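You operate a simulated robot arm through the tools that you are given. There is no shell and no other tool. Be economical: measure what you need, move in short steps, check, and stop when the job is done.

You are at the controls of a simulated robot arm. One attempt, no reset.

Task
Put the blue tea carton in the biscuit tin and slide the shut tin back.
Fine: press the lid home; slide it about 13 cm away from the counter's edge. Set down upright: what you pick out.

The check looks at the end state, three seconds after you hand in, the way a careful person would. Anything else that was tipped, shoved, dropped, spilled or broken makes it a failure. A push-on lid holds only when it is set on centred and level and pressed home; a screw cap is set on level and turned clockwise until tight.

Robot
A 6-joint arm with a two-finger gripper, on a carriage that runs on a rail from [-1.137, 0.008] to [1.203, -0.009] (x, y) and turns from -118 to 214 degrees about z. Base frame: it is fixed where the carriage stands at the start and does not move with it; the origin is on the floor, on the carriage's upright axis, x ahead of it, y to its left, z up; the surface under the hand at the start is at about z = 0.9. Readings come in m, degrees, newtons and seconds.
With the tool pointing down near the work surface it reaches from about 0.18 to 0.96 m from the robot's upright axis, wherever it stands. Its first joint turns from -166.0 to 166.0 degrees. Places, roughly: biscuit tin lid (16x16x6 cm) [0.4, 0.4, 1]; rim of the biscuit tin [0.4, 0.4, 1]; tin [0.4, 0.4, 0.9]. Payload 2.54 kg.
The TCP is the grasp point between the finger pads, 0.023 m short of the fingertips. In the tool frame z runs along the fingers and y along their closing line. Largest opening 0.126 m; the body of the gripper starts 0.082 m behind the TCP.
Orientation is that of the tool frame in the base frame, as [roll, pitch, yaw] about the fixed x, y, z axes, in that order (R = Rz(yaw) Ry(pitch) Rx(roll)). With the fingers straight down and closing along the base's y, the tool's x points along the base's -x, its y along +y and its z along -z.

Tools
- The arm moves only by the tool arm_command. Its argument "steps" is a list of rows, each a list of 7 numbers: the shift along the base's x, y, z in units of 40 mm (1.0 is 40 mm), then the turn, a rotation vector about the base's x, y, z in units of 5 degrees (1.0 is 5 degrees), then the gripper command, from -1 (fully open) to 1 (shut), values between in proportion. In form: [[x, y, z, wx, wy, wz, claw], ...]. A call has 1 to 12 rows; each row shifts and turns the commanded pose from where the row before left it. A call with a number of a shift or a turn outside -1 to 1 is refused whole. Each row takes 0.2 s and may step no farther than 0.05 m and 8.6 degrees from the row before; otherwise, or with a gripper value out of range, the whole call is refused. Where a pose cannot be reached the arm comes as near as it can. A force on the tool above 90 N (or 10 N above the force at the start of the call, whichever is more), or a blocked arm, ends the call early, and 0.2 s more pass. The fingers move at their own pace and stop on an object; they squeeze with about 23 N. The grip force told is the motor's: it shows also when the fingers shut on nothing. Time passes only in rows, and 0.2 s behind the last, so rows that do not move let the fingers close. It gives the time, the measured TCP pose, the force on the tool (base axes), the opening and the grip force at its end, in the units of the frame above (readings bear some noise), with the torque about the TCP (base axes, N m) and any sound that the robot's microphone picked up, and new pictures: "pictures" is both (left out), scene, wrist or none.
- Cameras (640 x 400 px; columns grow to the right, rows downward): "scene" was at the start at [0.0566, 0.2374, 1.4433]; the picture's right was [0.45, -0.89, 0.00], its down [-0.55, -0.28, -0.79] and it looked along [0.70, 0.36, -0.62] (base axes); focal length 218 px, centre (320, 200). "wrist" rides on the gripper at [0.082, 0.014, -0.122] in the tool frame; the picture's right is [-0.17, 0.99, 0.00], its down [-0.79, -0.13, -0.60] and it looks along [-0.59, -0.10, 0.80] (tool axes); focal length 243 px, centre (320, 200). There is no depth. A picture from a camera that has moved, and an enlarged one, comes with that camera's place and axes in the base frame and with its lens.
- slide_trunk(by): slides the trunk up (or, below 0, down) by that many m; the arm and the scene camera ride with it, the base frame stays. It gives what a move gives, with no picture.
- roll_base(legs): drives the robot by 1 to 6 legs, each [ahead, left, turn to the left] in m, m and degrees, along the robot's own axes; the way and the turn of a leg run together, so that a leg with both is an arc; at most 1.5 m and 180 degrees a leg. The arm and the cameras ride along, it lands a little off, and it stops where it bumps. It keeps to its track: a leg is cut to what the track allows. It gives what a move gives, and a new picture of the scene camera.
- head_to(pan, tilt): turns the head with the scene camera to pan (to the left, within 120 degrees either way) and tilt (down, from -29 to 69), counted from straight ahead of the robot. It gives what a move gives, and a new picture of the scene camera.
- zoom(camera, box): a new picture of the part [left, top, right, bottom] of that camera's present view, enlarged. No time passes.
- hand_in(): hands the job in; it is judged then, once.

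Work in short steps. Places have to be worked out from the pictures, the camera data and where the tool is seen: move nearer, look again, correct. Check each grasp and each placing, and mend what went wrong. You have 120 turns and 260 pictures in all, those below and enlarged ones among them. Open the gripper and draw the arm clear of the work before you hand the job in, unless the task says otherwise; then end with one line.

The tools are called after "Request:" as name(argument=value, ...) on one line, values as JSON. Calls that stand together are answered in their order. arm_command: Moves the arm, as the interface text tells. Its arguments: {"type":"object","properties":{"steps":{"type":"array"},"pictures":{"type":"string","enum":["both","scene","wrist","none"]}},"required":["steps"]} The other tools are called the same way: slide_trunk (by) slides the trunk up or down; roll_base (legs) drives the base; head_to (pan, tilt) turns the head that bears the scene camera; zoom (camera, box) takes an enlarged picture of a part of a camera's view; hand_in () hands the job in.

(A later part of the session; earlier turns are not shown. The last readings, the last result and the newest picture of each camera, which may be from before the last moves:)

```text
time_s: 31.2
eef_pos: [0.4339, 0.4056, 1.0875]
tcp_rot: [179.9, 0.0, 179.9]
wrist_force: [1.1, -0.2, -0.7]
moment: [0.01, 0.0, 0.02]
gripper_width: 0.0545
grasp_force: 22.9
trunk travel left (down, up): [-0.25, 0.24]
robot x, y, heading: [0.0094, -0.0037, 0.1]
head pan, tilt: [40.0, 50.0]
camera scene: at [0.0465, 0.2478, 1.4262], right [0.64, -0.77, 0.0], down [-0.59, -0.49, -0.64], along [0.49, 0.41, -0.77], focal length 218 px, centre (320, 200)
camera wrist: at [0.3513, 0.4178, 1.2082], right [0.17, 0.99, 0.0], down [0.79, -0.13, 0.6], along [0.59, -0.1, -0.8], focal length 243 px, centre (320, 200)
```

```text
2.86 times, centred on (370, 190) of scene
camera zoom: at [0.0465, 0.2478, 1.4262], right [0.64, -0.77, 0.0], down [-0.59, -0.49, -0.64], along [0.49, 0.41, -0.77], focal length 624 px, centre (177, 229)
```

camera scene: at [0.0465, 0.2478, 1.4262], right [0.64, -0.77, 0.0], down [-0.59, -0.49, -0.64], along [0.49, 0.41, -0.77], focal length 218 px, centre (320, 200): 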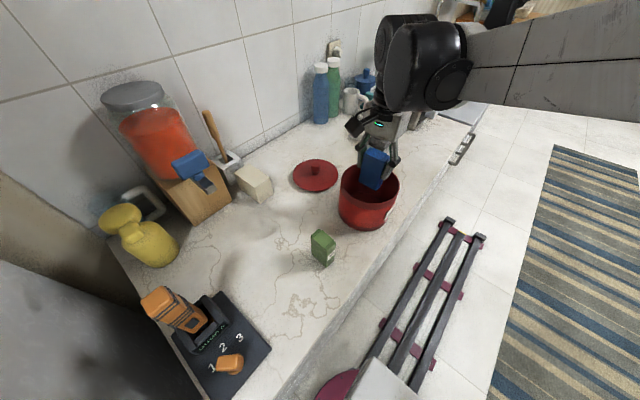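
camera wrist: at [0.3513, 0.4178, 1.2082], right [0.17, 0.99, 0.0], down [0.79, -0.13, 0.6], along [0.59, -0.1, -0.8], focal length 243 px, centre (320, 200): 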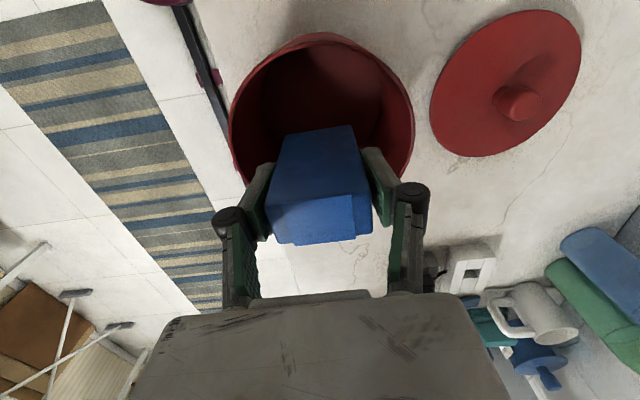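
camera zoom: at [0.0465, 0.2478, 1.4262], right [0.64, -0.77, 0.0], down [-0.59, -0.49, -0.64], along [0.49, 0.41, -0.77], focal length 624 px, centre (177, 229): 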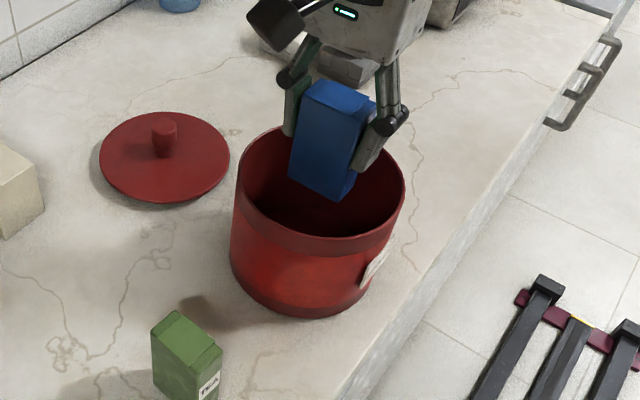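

Carton is well inside the rim's outline. Continue lowering to ~1 cm above the floor.

Request:
arm_command(steps=[[0, 0, -0.7, 0, 0, 0, 1], [0, 0, -0.7, 0, 0, 0, 1], [0, 0, -0.7, 0, 0, 0, 1], [0, 0, -0.6, 0, 0, 0, 1], [0, 0, 0, 0, 0, 0, 1]])

```text
time_s: 32.4
eef_pos: [0.4335, 0.4052, 0.978]
tcp_rot: [-180.0, -0.2, 179.9]
wrist_force: [1.2, 0.4, -1.1]
moment: [-0.04, 0.02, 0.01]
gripper_width: 0.0546
grasp_force: 22.6
trunk travel left (down, up): [-0.25, 0.24]
robot x, y, heading: [0.0042, -0.0007, -0.2]
head pan, tilt: [40.0, 50.0]
camera scene: at [0.0465, 0.2478, 1.4262], right [0.64, -0.77, 0.0], down [-0.59, -0.49, -0.64], along [0.49, 0.41, -0.77], focal length 218 px, centre (320, 200)
camera wrist: at [0.3513, 0.4174, 1.1003], right [0.17, 0.99, 0.0], down [0.79, -0.13, 0.6], along [0.59, -0.1, -0.8], focal length 243 px, centre (320, 200)
```

scene: 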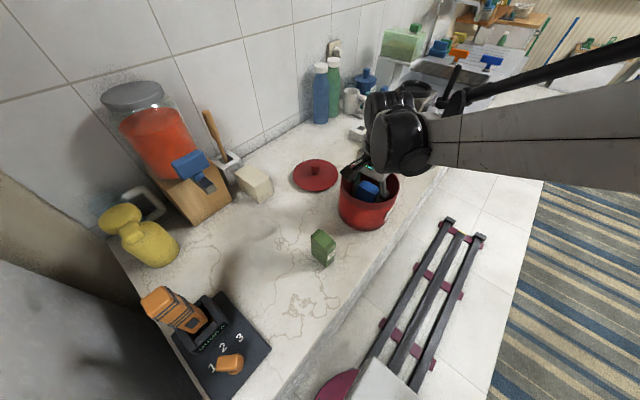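
wrist: 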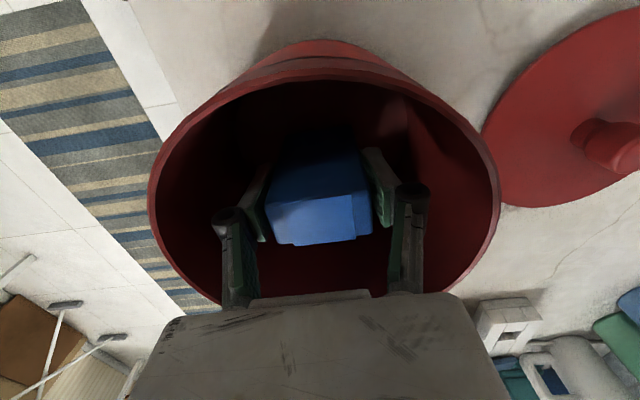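

Carton is inside, about 1 cm above the floor. I lower in 2 mm steps until contact.

Request:
arm_command(steps=[[0, 0, -0.05, 0, 0, 0, 1], [0, 0, -0.05, 0, 0, 0, 1], [0, 0, 0, 0, 0, 0, 1]], pictures="none")

Request:
arm_command(steps=[[0, 0, -0.05, 0, 0, 0, 1], [0, 0, 0, 0, 0, 0, 1]], pictures="none")

```text
time_s: 33.2
eef_pos: [0.4337, 0.4058, 0.9759]
tcp_rot: [-179.9, 0.0, 180.0]
wrist_force: [0.1, 0.1, -0.2]
moment: [0.01, 0.0, 0.01]
gripper_width: 0.0544
grasp_force: 22.6
trunk travel left (down, up): [-0.25, 0.24]
robot x, y, heading: [0.006, 0.0003, -0.3]
head pan, tilt: [40.0, 50.0]
```

```text
time_s: 33.8
eef_pos: [0.4326, 0.4049, 0.9729]
tcp_rot: [180.0, 0.0, 179.9]
wrist_force: [0.8, 0.0, -0.5]
moment: [-0.05, 0.0, -0.03]
gripper_width: 0.0543
grasp_force: 23.1
trunk travel left (down, up): [-0.25, 0.24]
robot x, y, heading: [0.0099, -0.0009, -0.1]
head pan, tilt: [40.0, 50.0]
```

Request:
arm_command(steps=[[0, 0, -0.05, 0, 0, 0, 1], [0, 0, 0, 0, 0, 0, 1]], pictures="none")

Request:
arm_command(steps=[[0, 0, -0.03, 0, 0, 0, 1], [0, 0, 0, 0, 0, 0, 1]], pictures="none")

```text
time_s: 34.4
eef_pos: [0.4337, 0.4059, 0.9713]
tcp_rot: [179.9, 0.0, 179.9]
wrist_force: [-0.2, 2.0, 17.6]
moment: [0.03, -0.01, -0.01]
gripper_width: 0.0546
grasp_force: 23.3
trunk travel left (down, up): [-0.25, 0.24]
robot x, y, heading: [0.0103, -0.0013, 0.1]
head pan, tilt: [40.0, 50.0]
```

```text
time_s: 35.0
eef_pos: [0.4347, 0.4049, 0.9703]
tcp_rot: [179.9, 0.0, 179.9]
wrist_force: [-1.8, 1.5, 17.7]
moment: [0.07, 0.0, -0.01]
gripper_width: 0.0544
grasp_force: 22.7
trunk travel left (down, up): [-0.25, 0.24]
robot x, y, heading: [0.0075, -0.0006, 0.2]
head pan, tilt: [40.0, 50.0]
```

Firm contact on the tin floor (17 N). I relieve, open modestly and withdraw straight up.

Request:
arm_command(steps=[[0, 0, 0.04, 0, 0, 0, 1], [0, 0, 0, 0, 0, 0, 0], [0, 0, 0, 0, 0, 0, -0.3], [0, 0, 0, 0, 0, 0, -0.3], [0, 0, 0, 0, 0, 0, -0.3], [0, 0, 0.5, 0, 0, 0, -0.3], [0, 0, 0.8, 0, 0, 0, -0.3], [0, 0, 0.9, 0, 0, 0, -0.3], [0, 0, 0.9, 0, 0, 0, -0.3], [0, 0, 0.9, 0, 0, 0, -0.3], [0, 0, 0.9, 0, 0, 0, -0.3], [0, 0, 0, 0, 0, 0, -0.3]])

Request:
zoom(camera="scene", box=[280, 120, 440, 260])

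```text
time_s: 37.6
eef_pos: [0.4334, 0.4035, 1.1676]
tcp_rot: [-179.9, 0.0, 179.9]
wrist_force: [-0.6, -0.2, 0.1]
moment: [0.02, -0.04, 0.0]
gripper_width: 0.0819
grasp_force: 0.1
trunk travel left (down, up): [-0.25, 0.24]
robot x, y, heading: [0.0065, 0.0004, -0.1]
head pan, tilt: [40.0, 50.0]
camera scene: at [0.0462, 0.2474, 1.4262], right [0.64, -0.77, 0.0], down [-0.59, -0.49, -0.64], along [0.49, 0.41, -0.77], focal length 218 px, centre (320, 200)
camera wrist: at [0.3511, 0.4168, 1.2896], right [0.17, 0.99, 0.0], down [0.79, -0.13, 0.6], along [0.59, -0.1, -0.8], focal length 243 px, centre (320, 200)
```

scene: 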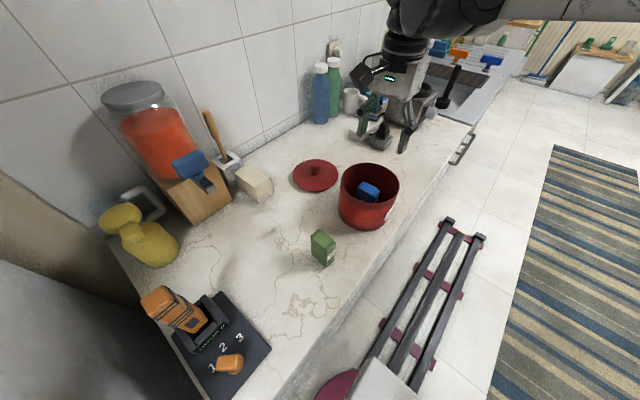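
wrist: 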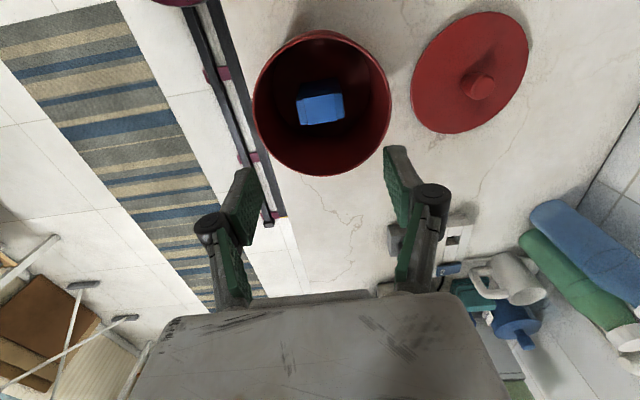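

```text
2.86 times, centred on (360, 190) of scene
camera zoom: at [0.0462, 0.2474, 1.4262], right [0.64, -0.77, 0.0], down [-0.59, -0.49, -0.64], along [0.49, 0.41, -0.77], focal length 624 px, centre (206, 229)
```

zoom: 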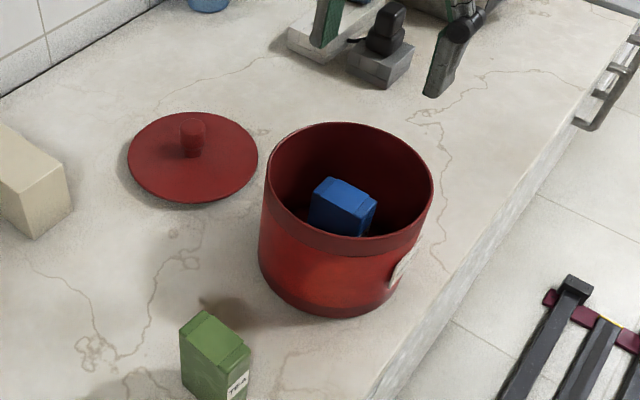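

Carton stands upright in the tin, its top below the rim; the tin hasn't moved. Now I go back to the lid's knob at (0.451, 0.611).

Request:
arm_command(steps=[[0, 0.9, -0.3, 0, 0, 0, -0.3], [0, 0.9, -0.3, 0, 0, 0, -0.2], [0.15, 0.9, -0.3, 0, 0, 0, -0.2], [0.15, 0.9, -0.3, 0, 0, 0, -0.2], [0.14, 0.9, -0.3, 0, 0, 0, -0.2], [0, 0.66, -0.3, 0, 0, 0, -0.2], [0, 0, -0.6, 0, 0, 0, -0.2], [0, 0, -0.6, 0, 0, 0, -0.2], [0, 0, 0, 0, 0, 0, -0.2]])

```text
time_s: 39.6
eef_pos: [0.4546, 0.6104, 1.0471]
tcp_rot: [179.9, 0.0, 179.6]
wrist_force: [0.2, 0.3, -0.7]
moment: [-0.02, 0.01, -0.02]
gripper_width: 0.0754
grasp_force: 0.0
trunk travel left (down, up): [-0.25, 0.24]
robot x, y, heading: [0.0081, -0.0003, -0.2]
head pan, tilt: [40.0, 50.0]
camera scene: at [0.039, 0.2546, 1.4254], right [0.74, -0.68, 0.0], down [-0.52, -0.57, -0.64], along [0.43, 0.47, -0.77], focal length 218 px, centre (320, 200)
camera wrist: at [0.3722, 0.6228, 1.1684], right [0.17, 0.98, 0.0], down [0.79, -0.14, 0.6], along [0.59, -0.1, -0.8], focal length 243 px, centre (320, 200)
```

scene: 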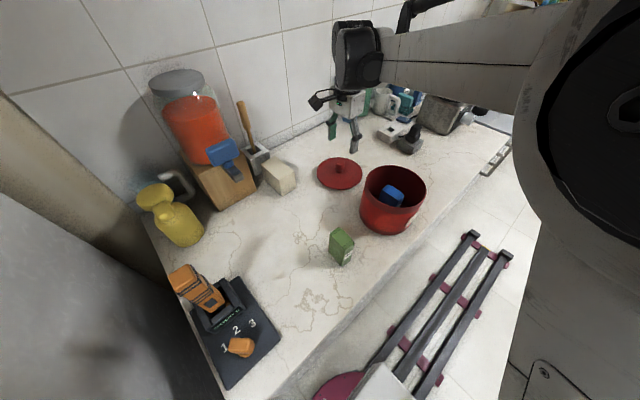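
wrist: 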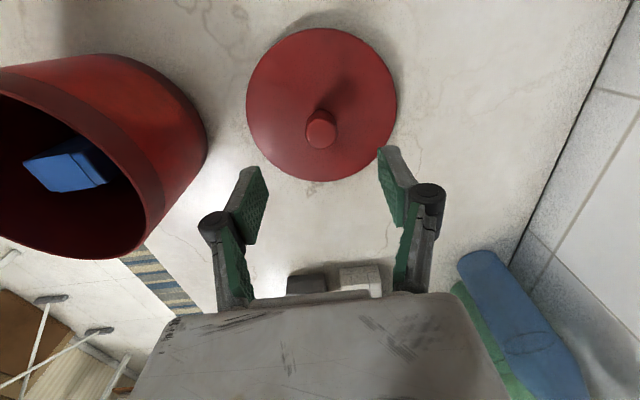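

The arm is nudging the head camera again; I turn the head further left to clear it, and read the pose anew.

Request:
head_to(pan=60, tilt=50)

Request:
arm_command(steps=[[0, 0, 0, 0, 0, 0, -0.2], [0, 0, 0, 0, 0, 0, -0.2]], pictures="wrist")

```text
time_s: 40.5
eef_pos: [0.4501, 0.6113, 1.0491]
tcp_rot: [180.0, 0.0, -179.9]
wrist_force: [0.7, 0.0, -0.5]
moment: [0.02, 0.02, 0.0]
gripper_width: 0.0756
grasp_force: 0.1
trunk travel left (down, up): [-0.25, 0.24]
robot x, y, heading: [0.007, 0.0048, -0.3]
head pan, tilt: [60.0, 50.0]
camera scene: at [0.0263, 0.2648, 1.4262], right [0.86, -0.5, 0.0], down [-0.39, -0.66, -0.64], along [0.32, 0.56, -0.77], focal length 218 px, centre (320, 200)
```

scene: 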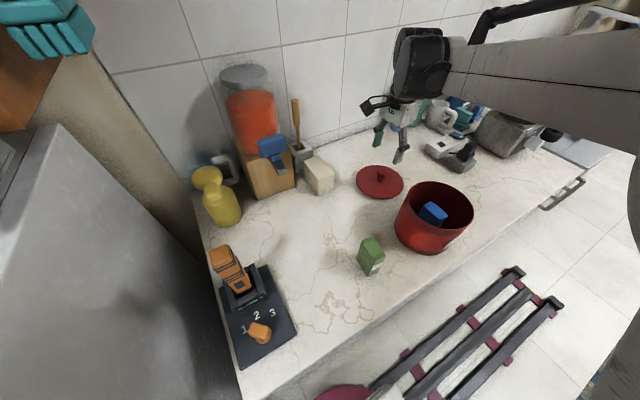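

```text
time_s: 41.1
eef_pos: [0.45, 0.6112, 1.0479]
tcp_rot: [-180.0, 0.0, 179.9]
wrist_force: [-0.4, -0.1, 0.0]
moment: [0.01, 0.0, 0.0]
gripper_width: 0.0756
grasp_force: 0.1
trunk travel left (down, up): [-0.25, 0.24]
robot x, y, heading: [0.0082, 0.0015, -0.3]
head pan, tilt: [60.0, 50.0]
camera wrist: at [0.368, 0.6235, 1.1695], right [0.17, 0.99, 0.0], down [0.79, -0.13, 0.6], along [0.59, -0.1, -0.8], focal length 243 px, centre (320, 200)
```

wrist: 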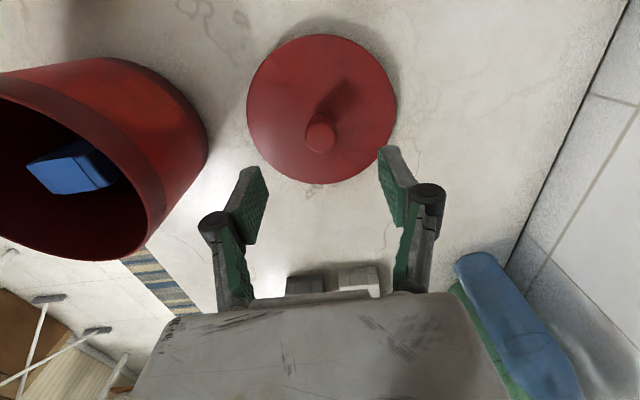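

Free of the head now at (0.450, 0.611). I descend on the knob to z≈0.944 and grip.

Request:
arm_command(steps=[[0.02, 0, -0.8, 0, 0, 0, -0.2], [0, 0, -0.8, 0, 0, 0, -0.2], [0, 0, -0.7, 0, 0, 0, -0.2], [0, 0, -0.3, 0, 0, 0, -0.1], [0, 0, 0, 0, 0, 0, 0.2], [0, 0, 0, 0, 0, 0, 0.6], [0, 0, 0, 0, 0, 0, 1], [0, 0, 0, 0, 0, 0, 1], [0, 0, 0, 0, 0, 0, 1]], pictures="wrist")

```text
time_s: 43.1
eef_pos: [0.4514, 0.6108, 0.9454]
tcp_rot: [-180.0, 0.0, 179.9]
wrist_force: [1.2, -0.4, -0.9]
moment: [0.01, 0.01, 0.03]
gripper_width: 0.0282
grasp_force: 22.6
trunk travel left (down, up): [-0.25, 0.24]
robot x, y, heading: [0.0075, -0.0019, -0.2]
head pan, tilt: [60.0, 50.0]
camera wrist: at [0.3697, 0.6236, 1.0659], right [0.17, 0.99, 0.0], down [0.79, -0.13, 0.6], along [0.59, -0.1, -0.8], focal length 243 px, centre (320, 200)
```

wrist: 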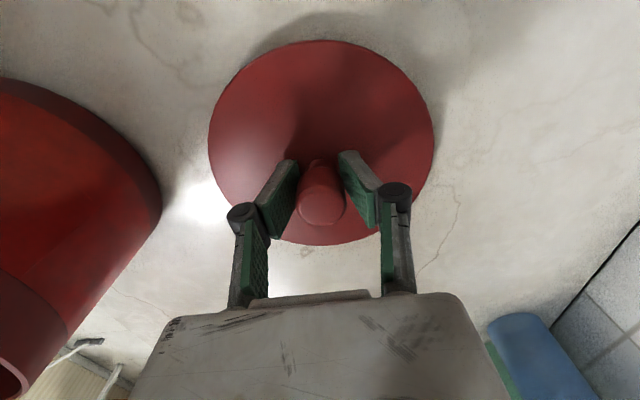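

Lid regripped identically. Lift and carry to above the tin at (0.4315, 0.4047).

Request:
arm_command(steps=[[0, 0, 0.4, 0, 0, 0, 1], [0, 0, 0.9, 0, 0, 0, 1], [0, 0, 0.9, 0, 0, 0, 1], [0, 0, 0.9, 0, 0, 0, 1], [0, 0, 0.9, 0, 0, 0, 1], [0, -0.9, 0.4, 0, 0, 0, 1], [-0.2, -0.9, 0, 0, 0, 0, 1], [-0.2, -0.9, 0, 0, 0, 0, 1], [-0.1, -0.9, 0, 0, 0, 0, 1], [0, -0.9, 0, 0, 0, 0, 1], [0, -0.65, 0, 0, 0, 0, 1], [0, 0, 0, 0, 0, 0, 1]])

Request:
head_to(pan=50, tilt=40)

Request:
zoom(camera="scene", box=[300, 100, 500, 260])

```text
time_s: 45.7
eef_pos: [0.4314, 0.4055, 1.1203]
tcp_rot: [180.0, 0.0, 180.0]
wrist_force: [0.4, 0.4, 0.2]
moment: [-0.01, -0.02, -0.02]
gripper_width: 0.028
grasp_force: 22.5
trunk travel left (down, up): [-0.25, 0.24]
robot x, y, heading: [0.0043, 0.0009, -0.2]
head pan, tilt: [60.0, 50.0]
camera scene: at [0.0259, 0.2643, 1.4263], right [0.87, -0.5, 0.0], down [-0.38, -0.66, -0.64], along [0.32, 0.56, -0.77], focal length 218 px, centre (320, 200)
camera wrist: at [0.349, 0.4172, 1.2422], right [0.17, 0.99, 0.0], down [0.79, -0.13, 0.6], along [0.59, -0.1, -0.8], focal length 243 px, centre (320, 200)
```

scene: 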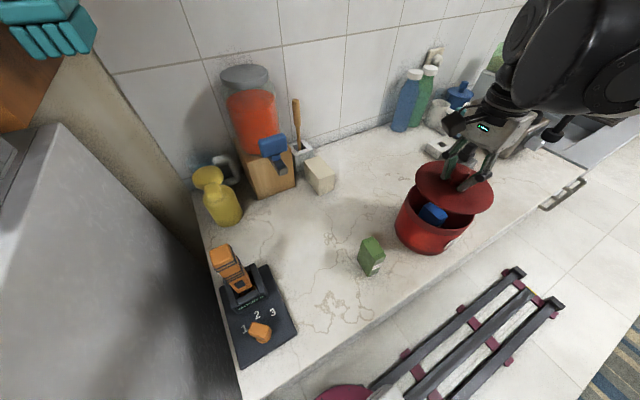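
wrist: 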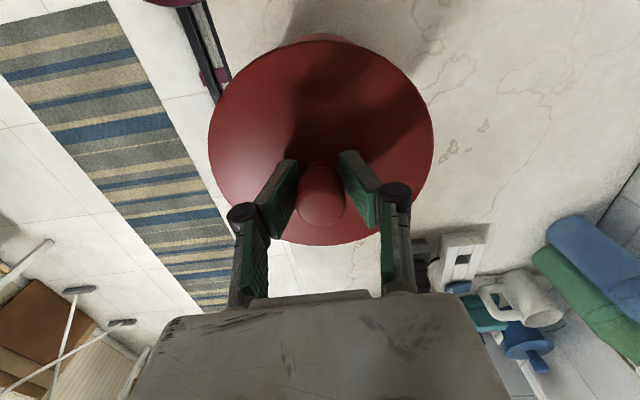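

```text
time_s: 46.4
eef_pos: [0.4312, 0.4056, 1.1211]
tcp_rot: [-180.0, -0.1, 179.9]
wrist_force: [-0.2, 0.3, -0.8]
moment: [-0.05, -0.01, -0.04]
gripper_width: 0.0278
grasp_force: 23.5
trunk travel left (down, up): [-0.25, 0.24]
robot x, y, heading: [0.0056, -0.0017, -0.0]
head pan, tilt: [50.0, 40.0]
camera scene: at [0.042, 0.2633, 1.4403], right [0.77, -0.64, 0.0], down [-0.41, -0.49, -0.77], along [0.49, 0.59, -0.64], focal length 218 px, centre (320, 200)
```

scene: 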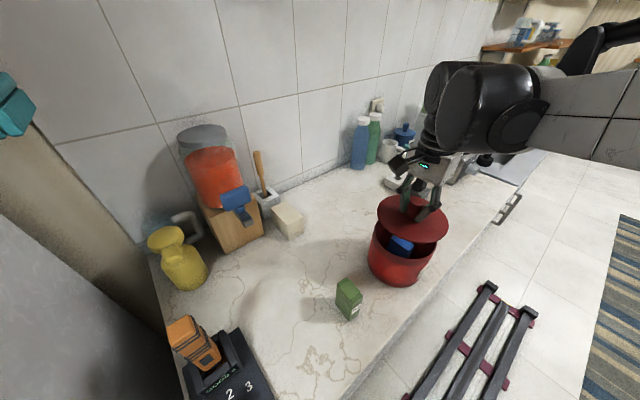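

```text
2.50 times, centred on (400, 180) of scene
camera zoom: at [0.042, 0.2633, 1.4403], right [0.77, -0.64, 0.0], down [-0.41, -0.49, -0.77], along [0.49, 0.59, -0.64], focal length 546 px, centre (120, 250)
```

zoom: 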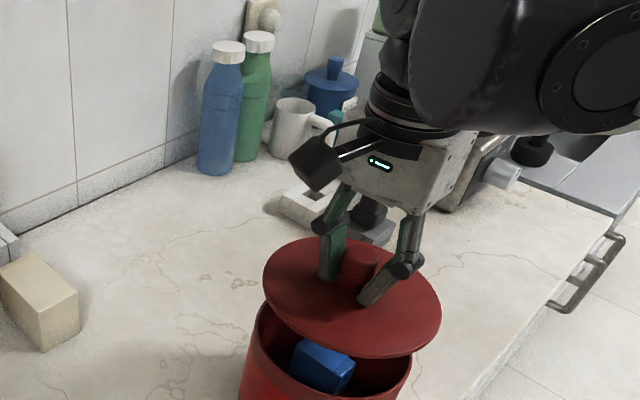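

Aligned at (0.4313, 0.4055). I lower the lid to just above its seat.

Request:
arm_command(steps=[[0, -0.015, -0.5, 0, 0, 0, 1], [0, 0, -0.5, 0, 0, 0, 1], [0, 0, -0.2, 0, 0, 0, 1], [0, 0, 0, 0, 0, 0, 1]])

Request:
zoom(camera="scene", box=[340, 160, 480, 300])

```text
time_s: 47.4
eef_pos: [0.431, 0.4042, 1.0721]
tcp_rot: [180.0, 0.1, 179.9]
wrist_force: [0.2, 0.0, -1.2]
moment: [-0.02, 0.02, 0.01]
gripper_width: 0.0277
grasp_force: 23.2
trunk travel left (down, up): [-0.25, 0.24]
robot x, y, heading: [0.0044, -0.0006, -0.0]
head pan, tilt: [50.0, 40.0]
camera scene: at [0.0421, 0.2633, 1.4404], right [0.77, -0.64, 0.0], down [-0.41, -0.49, -0.77], along [0.49, 0.59, -0.64], focal length 218 px, centre (320, 200)
camera wrist: at [0.3493, 0.4173, 1.1935], right [0.17, 0.99, 0.0], down [0.79, -0.13, 0.6], along [0.59, -0.1, -0.8], focal length 243 px, centre (320, 200)
```

scene: 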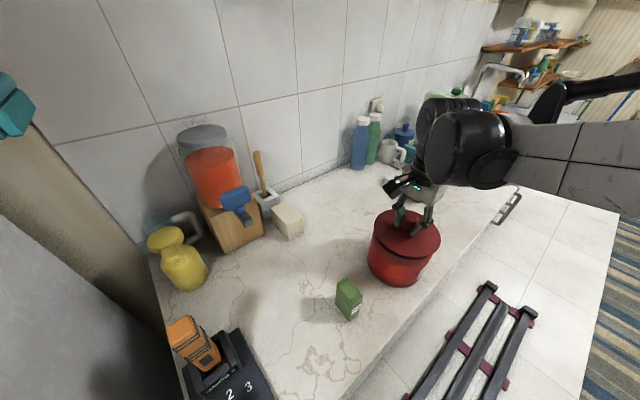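
wrist: 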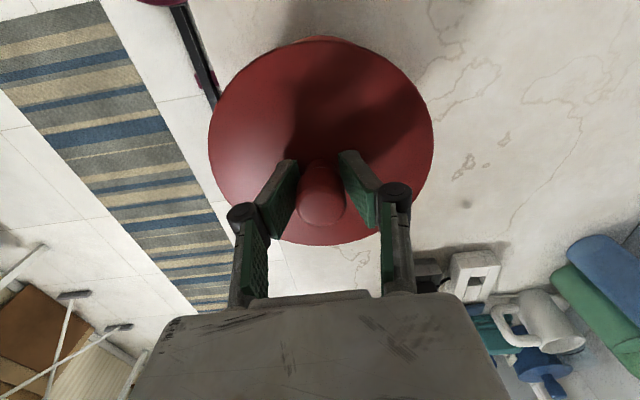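

```text
2.86 times, centred on (410, 230) of scene
camera zoom: at [0.0421, 0.2633, 1.4404], right [0.77, -0.64, 0.0], down [-0.41, -0.49, -0.77], along [0.49, 0.59, -0.64], focal length 624 px, centre (63, 114)
```

zoom: 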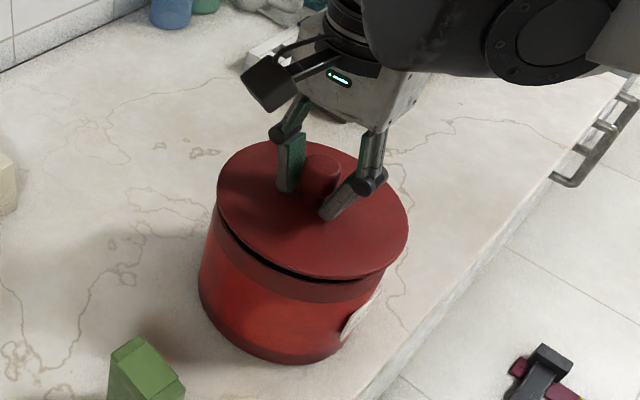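

Well centred, about 1 cm above home. Continue down in small steps watching for contact and lateral forces.

Request:
arm_command(steps=[[0, 0, -0.05, 0, 0, 0, 1], [0, 0, -0.05, 0, 0, 0, 1], [0, 0, -0.05, 0, 0, 0, 1], [0, 0, 0, 0, 0, 0, 1]], pictures="none")

Request:
arm_command(steps=[[0, 0, -0.05, 0, 0, 0, 1], [0, 0, 0, 0, 0, 0, 1]], pictures="none")

Request:
arm_command(steps=[[0, 0, -0.05, 0, 0, 0, 1], [0, 0, 0, 0, 0, 0, 1]], pictures="none")

```text
time_s: 48.4
eef_pos: [0.4327, 0.4044, 1.0664]
tcp_rot: [-179.9, -0.1, 179.9]
wrist_force: [0.0, 0.7, -1.1]
moment: [0.02, -0.02, -0.02]
gripper_width: 0.0281
grasp_force: 22.6
trunk travel left (down, up): [-0.25, 0.24]
robot x, y, heading: [0.006, -0.0035, 0.0]
head pan, tilt: [50.0, 40.0]
```

```text
time_s: 49.0
eef_pos: [0.4322, 0.4054, 1.0636]
tcp_rot: [-180.0, 0.0, 179.9]
wrist_force: [1.7, 1.8, -1.1]
moment: [0.07, -0.03, -0.02]
gripper_width: 0.028
grasp_force: 23.1
trunk travel left (down, up): [-0.25, 0.24]
robot x, y, heading: [0.007, -0.0008, -0.3]
head pan, tilt: [50.0, 40.0]
```

```text
time_s: 49.6
eef_pos: [0.4317, 0.4043, 1.0624]
tcp_rot: [180.0, 0.0, 179.9]
wrist_force: [0.6, 1.4, -1.1]
moment: [0.03, 0.0, 0.03]
gripper_width: 0.0281
grasp_force: 23.5
trunk travel left (down, up): [-0.25, 0.24]
robot x, y, heading: [0.006, 0.0016, -0.0]
head pan, tilt: [50.0, 40.0]
```

Request:
arm_command(steps=[[0, 0, -0.05, 0, 0, 0, 1], [0, 0, 0, 0, 0, 0, 1]], pictures="none")

Request:
arm_command(steps=[[0, 0, -0.05, 0, 0, 0, 1], [0, 0, 0, 0, 0, 0, 1]], pictures="none")

Request:
arm_command(steps=[[0, 0, -0.05, 0, 0, 0, 1], [0, 0, 0, 0, 0, 0, 1]], pictures="none")

```text
time_s: 50.2
eef_pos: [0.431, 0.406, 1.0599]
tcp_rot: [180.0, 0.1, 179.9]
wrist_force: [1.0, 1.0, 0.0]
moment: [-0.02, -0.03, -0.01]
gripper_width: 0.0275
grasp_force: 23.1
trunk travel left (down, up): [-0.25, 0.24]
robot x, y, heading: [0.0109, -0.0037, -0.3]
head pan, tilt: [50.0, 40.0]
```

```text
time_s: 50.8
eef_pos: [0.4321, 0.4045, 1.0572]
tcp_rot: [180.0, 0.0, 180.0]
wrist_force: [-0.8, 0.5, -0.4]
moment: [0.0, 0.04, 0.01]
gripper_width: 0.0281
grasp_force: 22.6
trunk travel left (down, up): [-0.25, 0.24]
robot x, y, heading: [0.0076, -0.0002, -0.2]
head pan, tilt: [50.0, 40.0]
```

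```text
time_s: 51.4
eef_pos: [0.4317, 0.4043, 1.0571]
tcp_rot: [-180.0, -0.1, 179.9]
wrist_force: [2.6, 3.1, 14.8]
moment: [0.06, -0.09, -0.02]
gripper_width: 0.0283
grasp_force: 22.5
trunk travel left (down, up): [-0.25, 0.24]
robot x, y, heading: [0.0052, -0.0001, -0.1]
head pan, tilt: [50.0, 40.0]
```

Contact: 15 N at z≈1.057. I press progressively while listening for a click.

Request:
arm_command(steps=[[0, 0, -0.05, 0, 0, 0, 1], [0, 0, -0.05, 0, 0, 0, 1], [0, 0, 0, 0, 0, 0, 1]], pictures="none")

Request:
arm_command(steps=[[0, 0, -0.05, 0, 0, 0, 1], [0, 0, -0.05, 0, 0, 0, 1], [0, 0, 0, 0, 0, 0, 1]])

Request:
zoom(camera="scene", box=[350, 180, 450, 300])

```text
time_s: 52.2
eef_pos: [0.4313, 0.4038, 1.0543]
tcp_rot: [180.0, 0.1, -180.0]
wrist_force: [5.0, 9.8, 46.3]
moment: [0.23, -0.11, 0.05]
gripper_width: 0.0282
grasp_force: 22.5
trunk travel left (down, up): [-0.25, 0.24]
robot x, y, heading: [0.0064, 0.0035, -0.1]
head pan, tilt: [50.0, 40.0]
```

```text
time_s: 53.0
eef_pos: [0.4305, 0.4043, 1.0495]
tcp_rot: [179.8, 0.2, 179.8]
wrist_force: [10.0, 12.6, 70.4]
moment: [0.63, -0.17, -0.01]
gripper_width: 0.0444
grasp_force: 23.3
trunk travel left (down, up): [-0.25, 0.24]
robot x, y, heading: [0.0102, -0.003, -0.4]
head pan, tilt: [50.0, 40.0]
camera scene: at [0.0402, 0.2617, 1.4408], right [0.77, -0.64, 0.0], down [-0.41, -0.49, -0.77], along [0.49, 0.59, -0.64], focal length 218 px, centre (320, 200)
camera wrist: at [0.3484, 0.416, 1.1713], right [0.17, 0.99, 0.0], down [0.79, -0.13, 0.6], along [0.59, -0.1, -0.8], focal length 243 px, centre (320, 200)
```

scene: 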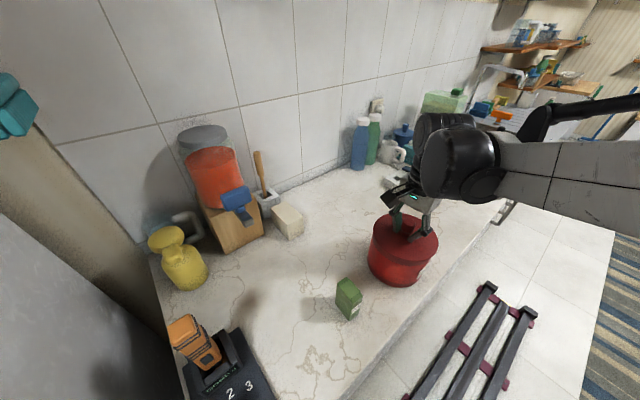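
wrist: 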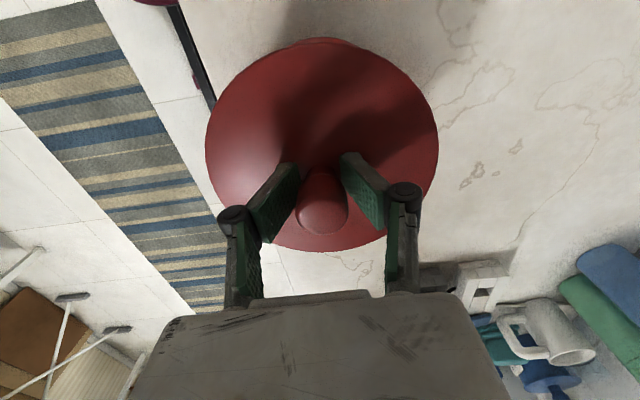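

```text
3.33 times, centred on (400, 240) of scene
camera zoom: at [0.0402, 0.2617, 1.4408], right [0.77, -0.64, 0.0], down [-0.41, -0.49, -0.77], along [0.49, 0.59, -0.64], focal length 728 px, centre (53, 67)
```

zoom: 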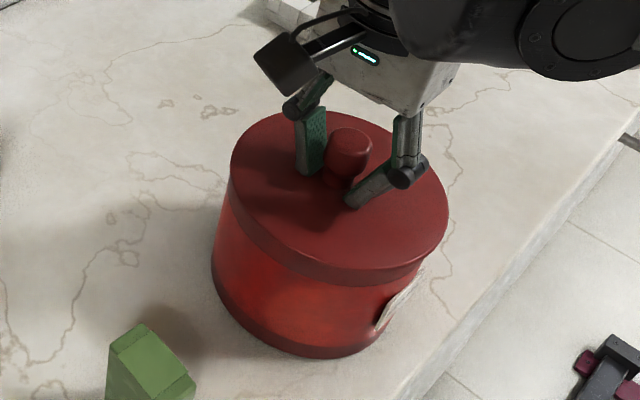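

The fingers slipped on the knob and touch the lid. I open, rise, and will press from above with closed fingers.

Request:
arm_command(steps=[[0, 0, 0.15, 0, 0, 0, 0.3], [0, 0, 0, 0, 0, 0, 0], [0, 0, 0, 0, 0, 0, -0.2], [0, 0, 0.5, 0, 0, 0, -0.2], [0, 0, 0.8, 0, 0, 0, -0.2], [0, 0, 0.5, 0, 0, 0, 0.5], [0, 0, 0, 0, 0, 0, 1], [0, 0, 0, 0, 0, 0, 1], [0, 0, 0, 0, 0, 0, 1]])

Request:
zoom(camera="scene", box=[350, 180, 450, 300])

Request:
zoom(camera="wrist", box=[200, 0, 440, 240])

```text
time_s: 55.0
eef_pos: [0.4314, 0.4051, 1.1267]
tcp_rot: [180.0, 0.0, 179.9]
wrist_force: [1.0, 0.1, 0.1]
moment: [-0.01, 0.01, 0.02]
gripper_width: 0.0001
grasp_force: 23.1
trunk travel left (down, up): [-0.25, 0.24]
robot x, y, heading: [0.0069, 0.0026, 0.0]
head pan, tilt: [50.0, 40.0]
camera scene: at [0.042, 0.2633, 1.4404], right [0.77, -0.64, 0.0], down [-0.41, -0.49, -0.77], along [0.49, 0.59, -0.64], focal length 218 px, centre (320, 200)
camera wrist: at [0.3493, 0.417, 1.2479], right [0.17, 0.99, 0.0], down [0.79, -0.13, 0.6], along [0.59, -0.1, -0.8], focal length 243 px, centre (320, 200)
```

scene: 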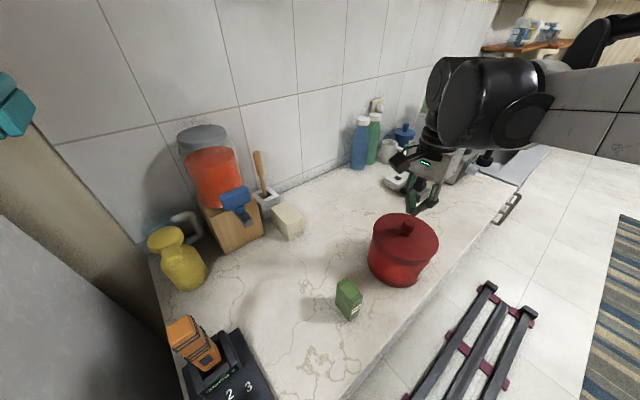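
wrist: 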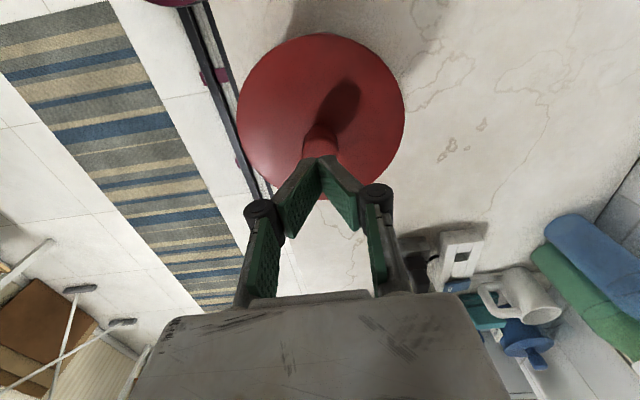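

```text
3.33 times, centred on (400, 240) of scene
camera zoom: at [0.042, 0.2633, 1.4404], right [0.77, -0.64, 0.0], down [-0.41, -0.49, -0.77], along [0.49, 0.59, -0.64], focal length 728 px, centre (53, 67)
```

zoom: 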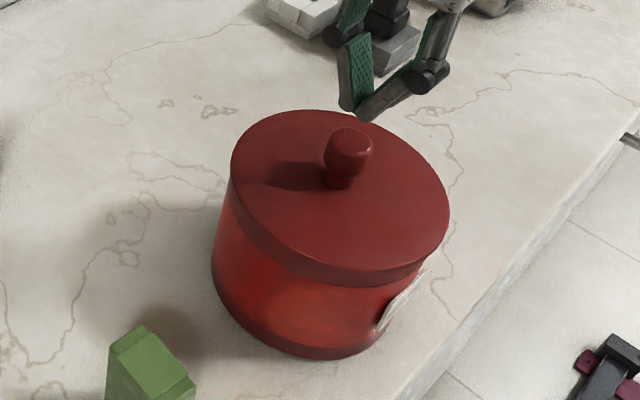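

```text
1.67 times, centred on (320, 120) of wrist
camera zoom: at [0.3493, 0.417, 1.2479], right [0.17, 0.99, 0.0], down [0.79, -0.13, 0.6], along [0.59, -0.1, -0.8], focal length 404 px, centre (320, 333)
```

zoom: 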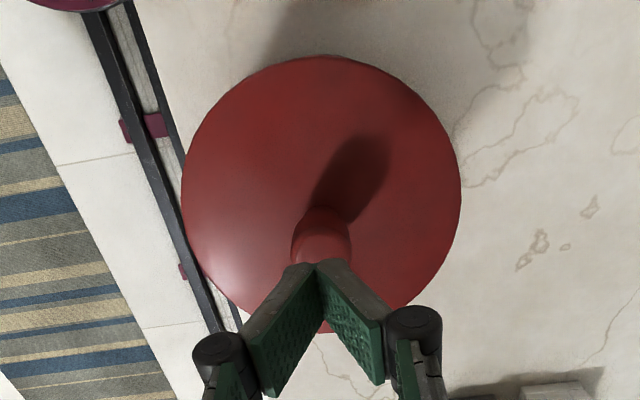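

Lid looks level. I press the knob top with the closed fingertips (contact expected near TCP z≈1.09).

Request:
arm_command(steps=[[0.02, 0, -0.6, 0, 0, 0, 1], [0, 0, -0.25, 0, 0, 0, 1], [0, 0, -0.05, 0, 0, 0, 1], [0, 0, 0, 0, 0, 0, 1]], pictures="none")

Request:
arm_command(steps=[[0, 0, -0.05, 0, 0, 0, 1], [0, 0, -0.05, 0, 0, 0, 1], [0, 0, 0, 0, 0, 0, 1]], pictures="none")

```text
time_s: 56.0
eef_pos: [0.4311, 0.4043, 1.093]
tcp_rot: [179.8, 0.2, 179.9]
wrist_force: [5.8, 6.3, 56.8]
moment: [0.13, -0.21, 0.0]
gripper_width: 0.006
grasp_force: 22.8
trunk travel left (down, up): [-0.25, 0.24]
robot x, y, heading: [0.0065, 0.0012, 0.0]
head pan, tilt: [50.0, 40.0]
```

```text
time_s: 56.8
eef_pos: [0.4319, 0.4036, 1.0864]
tcp_rot: [-179.9, 0.0, 180.0]
wrist_force: [4.9, 4.4, 44.8]
moment: [0.07, -0.17, -0.01]
gripper_width: 0.0269
grasp_force: 23.1
trunk travel left (down, up): [-0.25, 0.24]
robot x, y, heading: [0.0079, -0.0005, -0.2]
head pan, tilt: [50.0, 40.0]
```

The pinch wedges open over the rounded knob. Instead I'll press on the lid disc with both fingertips set symmetrically around the knob (opening ~9 cm).

Request:
arm_command(steps=[[0, 0, 0.3, 0, 0, 0, 1], [0, 0, 0.6, 0, 0, 0, 0], [0, 0, 0, 0, 0, 0, -0.4], [0, 0, 0, 0, 0, 0, -0.4], [0, 0, 0, 0, 0, 0, -0.4]])

Request:
zoom(camera="scene", box=[350, 180, 450, 300])

```text
time_s: 58.0
eef_pos: [0.433, 0.4042, 1.1225]
tcp_rot: [180.0, 0.1, 179.9]
wrist_force: [0.8, 0.5, -0.3]
moment: [0.02, 0.0, 0.03]
gripper_width: 0.0884
grasp_force: 0.1
trunk travel left (down, up): [-0.25, 0.24]
robot x, y, heading: [0.0052, -0.001, 0.0]
head pan, tilt: [50.0, 40.0]
camera scene: at [0.0421, 0.2633, 1.4403], right [0.77, -0.64, 0.0], down [-0.41, -0.49, -0.77], along [0.49, 0.59, -0.64], focal length 218 px, centre (320, 200)
camera wrist: at [0.35, 0.4168, 1.2436], right [0.17, 0.99, 0.0], down [0.79, -0.13, 0.6], along [0.59, -0.1, -0.8], focal length 243 px, centre (320, 200)
```

scene: 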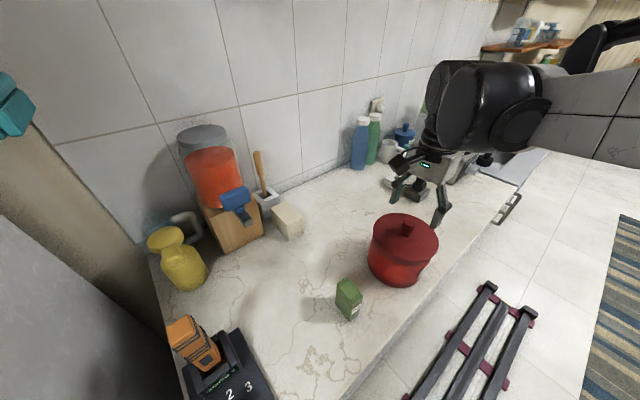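
wrist: 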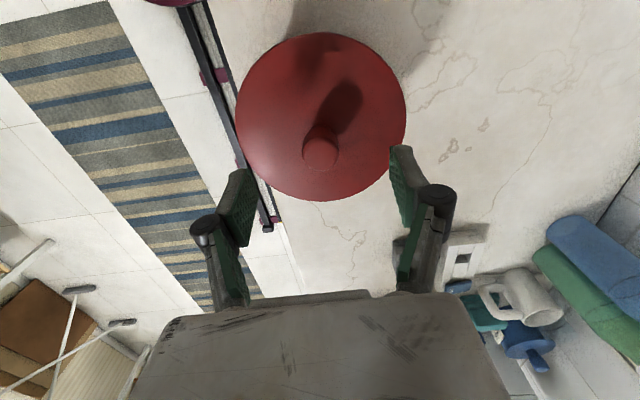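

```text
3.33 times, centred on (400, 240) of scene
camera zoom: at [0.0421, 0.2633, 1.4403], right [0.77, -0.64, 0.0], down [-0.41, -0.49, -0.77], along [0.49, 0.59, -0.64], focal length 728 px, centre (53, 67)
```

zoom: 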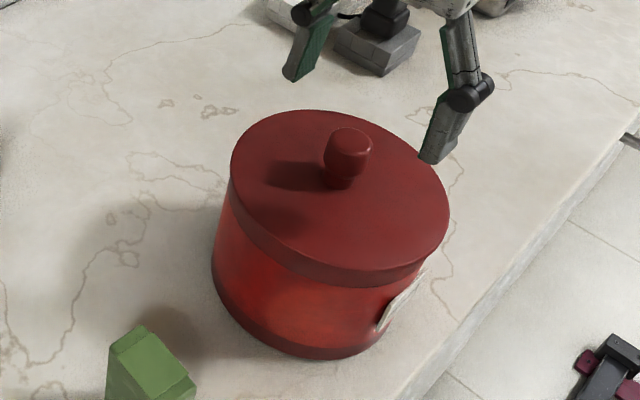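

Lid level, knob centred. I descend with the fingers straddling and press the disc in small steps.

Request:
arm_command(steps=[[-0.02, 0.02, -0.6, 0, 0, 0, -0.4], [0, 0, -0.6, 0, 0, 0, -0.4], [0, 0, -0.4, 0, 0, 0, -0.4], [0, 0, -0.1, 0, 0, 0, -0.4], [0, 0, 0, 0, 0, 0, -0.4]], pictures="none")

Request:
arm_command(steps=[[0, 0, -0.05, 0, 0, 0, -0.4], [0, 0, 0, 0, 0, 0, -0.4]], pictures="none")

```text
time_s: 59.2
eef_pos: [0.4309, 0.4056, 1.0543]
tcp_rot: [-179.9, 0.1, 179.9]
wrist_force: [-1.4, -0.7, -1.1]
moment: [-0.02, 0.0, 0.0]
gripper_width: 0.088
grasp_force: 0.0
trunk travel left (down, up): [-0.25, 0.24]
robot x, y, heading: [0.0087, 0.0002, -0.2]
head pan, tilt: [50.0, 40.0]
```

```text
time_s: 59.8
eef_pos: [0.4314, 0.4051, 1.0524]
tcp_rot: [-180.0, -0.1, 179.9]
wrist_force: [0.3, 0.1, 0.3]
moment: [-0.04, 0.01, -0.03]
gripper_width: 0.0881
grasp_force: 0.0
trunk travel left (down, up): [-0.25, 0.24]
robot x, y, heading: [0.011, 0.0033, -0.1]
head pan, tilt: [50.0, 40.0]
```

Request:
arm_command(steps=[[0, 0, -0.05, 0, 0, 0, -0.4], [0, 0, -0.05, 0, 0, 0, -0.4], [0, 0, 0, 0, 0, 0, -0.4]], pictures="none")

Request:
arm_command(steps=[[0, 0, -0.05, 0, 0, 0, -0.4], [0, 0, 0, 0, 0, 0, -0.4]], pictures="none")

Request:
arm_command(steps=[[0, 0, -0.05, 0, 0, 0, -0.4], [0, 0, 0, 0, 0, 0, -0.4]], pictures="none")

```text
time_s: 60.6
eef_pos: [0.4304, 0.4053, 1.0508]
tcp_rot: [179.9, 0.1, 179.9]
wrist_force: [2.4, -0.1, 53.0]
moment: [0.12, 0.42, 0.01]
gripper_width: 0.0876
grasp_force: 17.3
trunk travel left (down, up): [-0.25, 0.24]
robot x, y, heading: [0.0034, -0.0021, -0.1]
head pan, tilt: [50.0, 40.0]
```

```text
time_s: 61.2
eef_pos: [0.4299, 0.4041, 1.0483]
tcp_rot: [179.8, 0.1, 179.9]
wrist_force: [0.5, -1.7, 56.6]
moment: [-0.12, 0.18, 0.03]
gripper_width: 0.0884
grasp_force: 21.3
trunk travel left (down, up): [-0.25, 0.24]
robot x, y, heading: [0.0067, -0.0002, -0.5]
head pan, tilt: [50.0, 40.0]
```

```text
time_s: 61.8
eef_pos: [0.4308, 0.4042, 1.0459]
tcp_rot: [179.9, 0.0, 179.8]
wrist_force: [3.6, 1.0, 62.3]
moment: [0.06, -0.06, -0.08]
gripper_width: 0.0917
grasp_force: 22.9
trunk travel left (down, up): [-0.25, 0.24]
robot x, y, heading: [0.0072, 0.0003, 0.1]
head pan, tilt: [50.0, 40.0]
```

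Force is ~60 N with the lid sinking or the fingers splaying slightly; I take a look.

Request:
zoom(camera="scene", box=[360, 190, 450, 290])

Request:
zoom(camera="wrist", box=[180, 0, 460, 280])

```text
4.00 times, centred on (405, 240) of scene
camera zoom: at [0.04, 0.261, 1.4413], right [0.77, -0.64, 0.0], down [-0.41, -0.49, -0.77], along [0.49, 0.59, -0.64], focal length 874 px, centre (-20, 40)
```

zoom: 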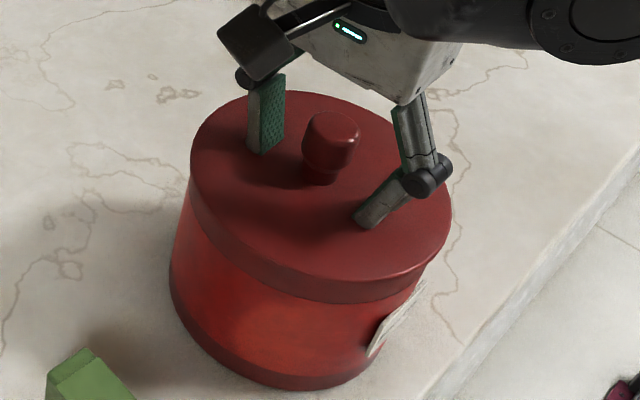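

```text
1.43 times, centred on (320, 140) of wrist
camera zoom: at [0.3482, 0.4167, 1.1679], right [0.17, 0.99, 0.0], down [0.79, -0.14, 0.6], along [0.59, -0.1, -0.8], focal length 347 px, centre (320, 286)
```

zoom: 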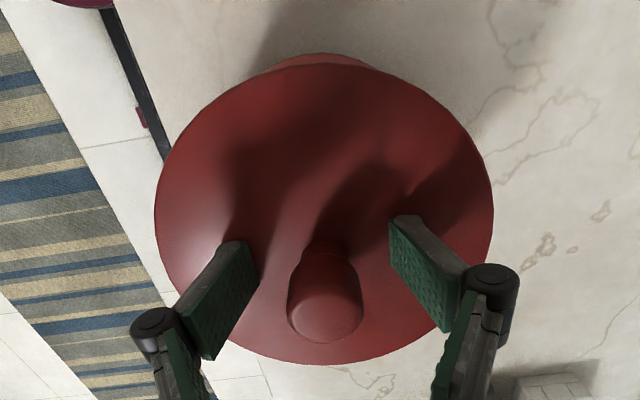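

Contact is symmetric. I press a bit harder, up to about 80 N.

Request:
arm_command(steps=[[0, 0, -0.05, 0, 0, 0, -0.5], [0, 0, -0.05, 0, 0, 0, -0.5], [0, 0, 0, 0, 0, 0, -0.5]], pictures="none")

Request:
arm_command(steps=[[0, 0, -0.05, 0, 0, 0, -0.5], [0, 0, -0.05, 0, 0, 0, -0.5], [0, 0, 0, 0, 0, 0, -0.5]])

```text
time_s: 62.6
eef_pos: [0.4311, 0.4047, 1.041]
tcp_rot: [180.0, 0.2, 179.8]
wrist_force: [1.6, 0.2, 21.1]
moment: [0.02, 0.0, 0.03]
gripper_width: 0.1086
grasp_force: 8.5
trunk travel left (down, up): [-0.25, 0.24]
robot x, y, heading: [0.0057, -0.0036, 0.2]
head pan, tilt: [50.0, 40.0]
```

```text
time_s: 63.4
eef_pos: [0.4309, 0.4066, 1.0363]
tcp_rot: [180.0, 0.0, 179.9]
wrist_force: [0.2, -0.2, 0.9]
moment: [-0.06, 0.0, 0.02]
gripper_width: 0.1116
grasp_force: 0.2
trunk travel left (down, up): [-0.25, 0.24]
robot x, y, heading: [0.0081, 0.004, -0.1]
head pan, tilt: [50.0, 40.0]
camera scene: at [0.0416, 0.2631, 1.4404], right [0.77, -0.64, 0.0], down [-0.41, -0.49, -0.77], along [0.49, 0.59, -0.64], focal length 218 px, centre (320, 200)
camera wrist: at [0.3489, 0.4178, 1.1579], right [0.17, 0.99, 0.0], down [0.79, -0.13, 0.6], along [0.59, -0.1, -0.8], focal length 243 px, centre (320, 200)
```

scene: 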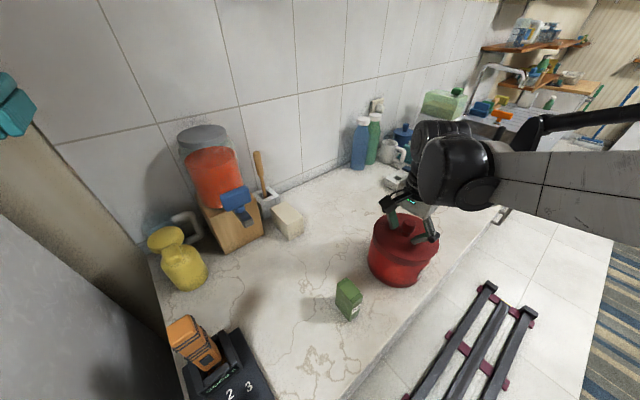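
wrist: 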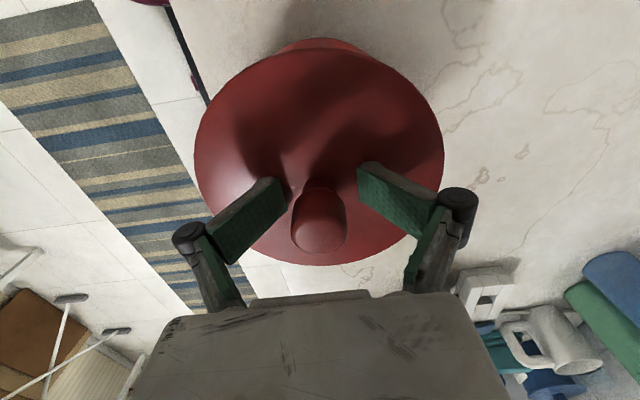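

The fingers spread under load again and the force vanished. I raise the arm clear and inspect the seam between lid and tin closely.

Request:
arm_command(steps=[[0, 0, 0.3, 0, 0, 0, -0.7], [0, 0, 0.8, 0, 0, 0, -0.7], [0, 0, 0.9, 0, 0, 0, -0.7], [0, 0, 0.9, 0, 0, 0, -0.7], [0, 0, 0.9, 0, 0, 0, -0.7], [0, 0, 0, 0, 0, 0, -0.7]], pictures="none")

Request:
zoom(camera="scene", box=[365, 200, 445, 290])

Request:
zoom(camera="wrist", box=[220, 0, 420, 200])

```text
time_s: 64.8
eef_pos: [0.4316, 0.4064, 1.1892]
tcp_rot: [-180.0, 0.1, 179.9]
wrist_force: [0.4, 0.0, 0.0]
moment: [0.02, -0.02, 0.01]
gripper_width: 0.1071
grasp_force: 0.1
trunk travel left (down, up): [-0.25, 0.24]
robot x, y, heading: [0.0057, 0.0032, -0.0]
head pan, tilt: [50.0, 40.0]
```

```text
4.44 times, centred on (405, 245) of scene
camera zoom: at [0.042, 0.2631, 1.4404], right [0.77, -0.64, 0.0], down [-0.41, -0.49, -0.77], along [0.49, 0.59, -0.64], focal length 970 px, centre (-58, 0)
```

zoom: 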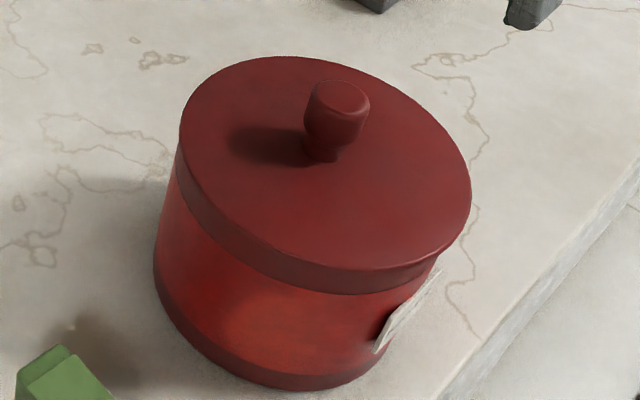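

```text
2.00 times, centred on (320, 100) of wrist
camera zoom: at [0.3494, 0.4177, 1.3101], right [0.17, 0.99, 0.0], down [0.79, -0.13, 0.6], along [0.59, -0.1, -0.8], focal length 485 px, centre (320, 400)
```

zoom: 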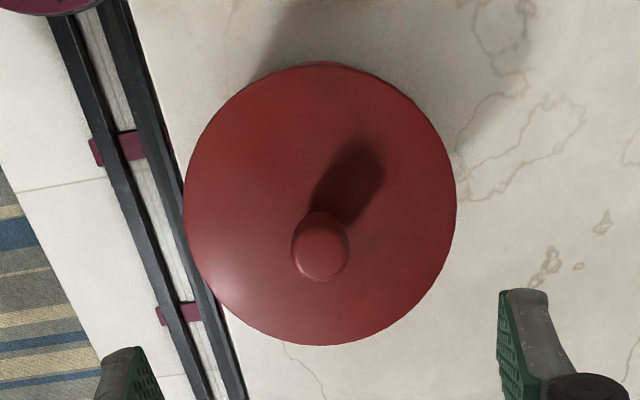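

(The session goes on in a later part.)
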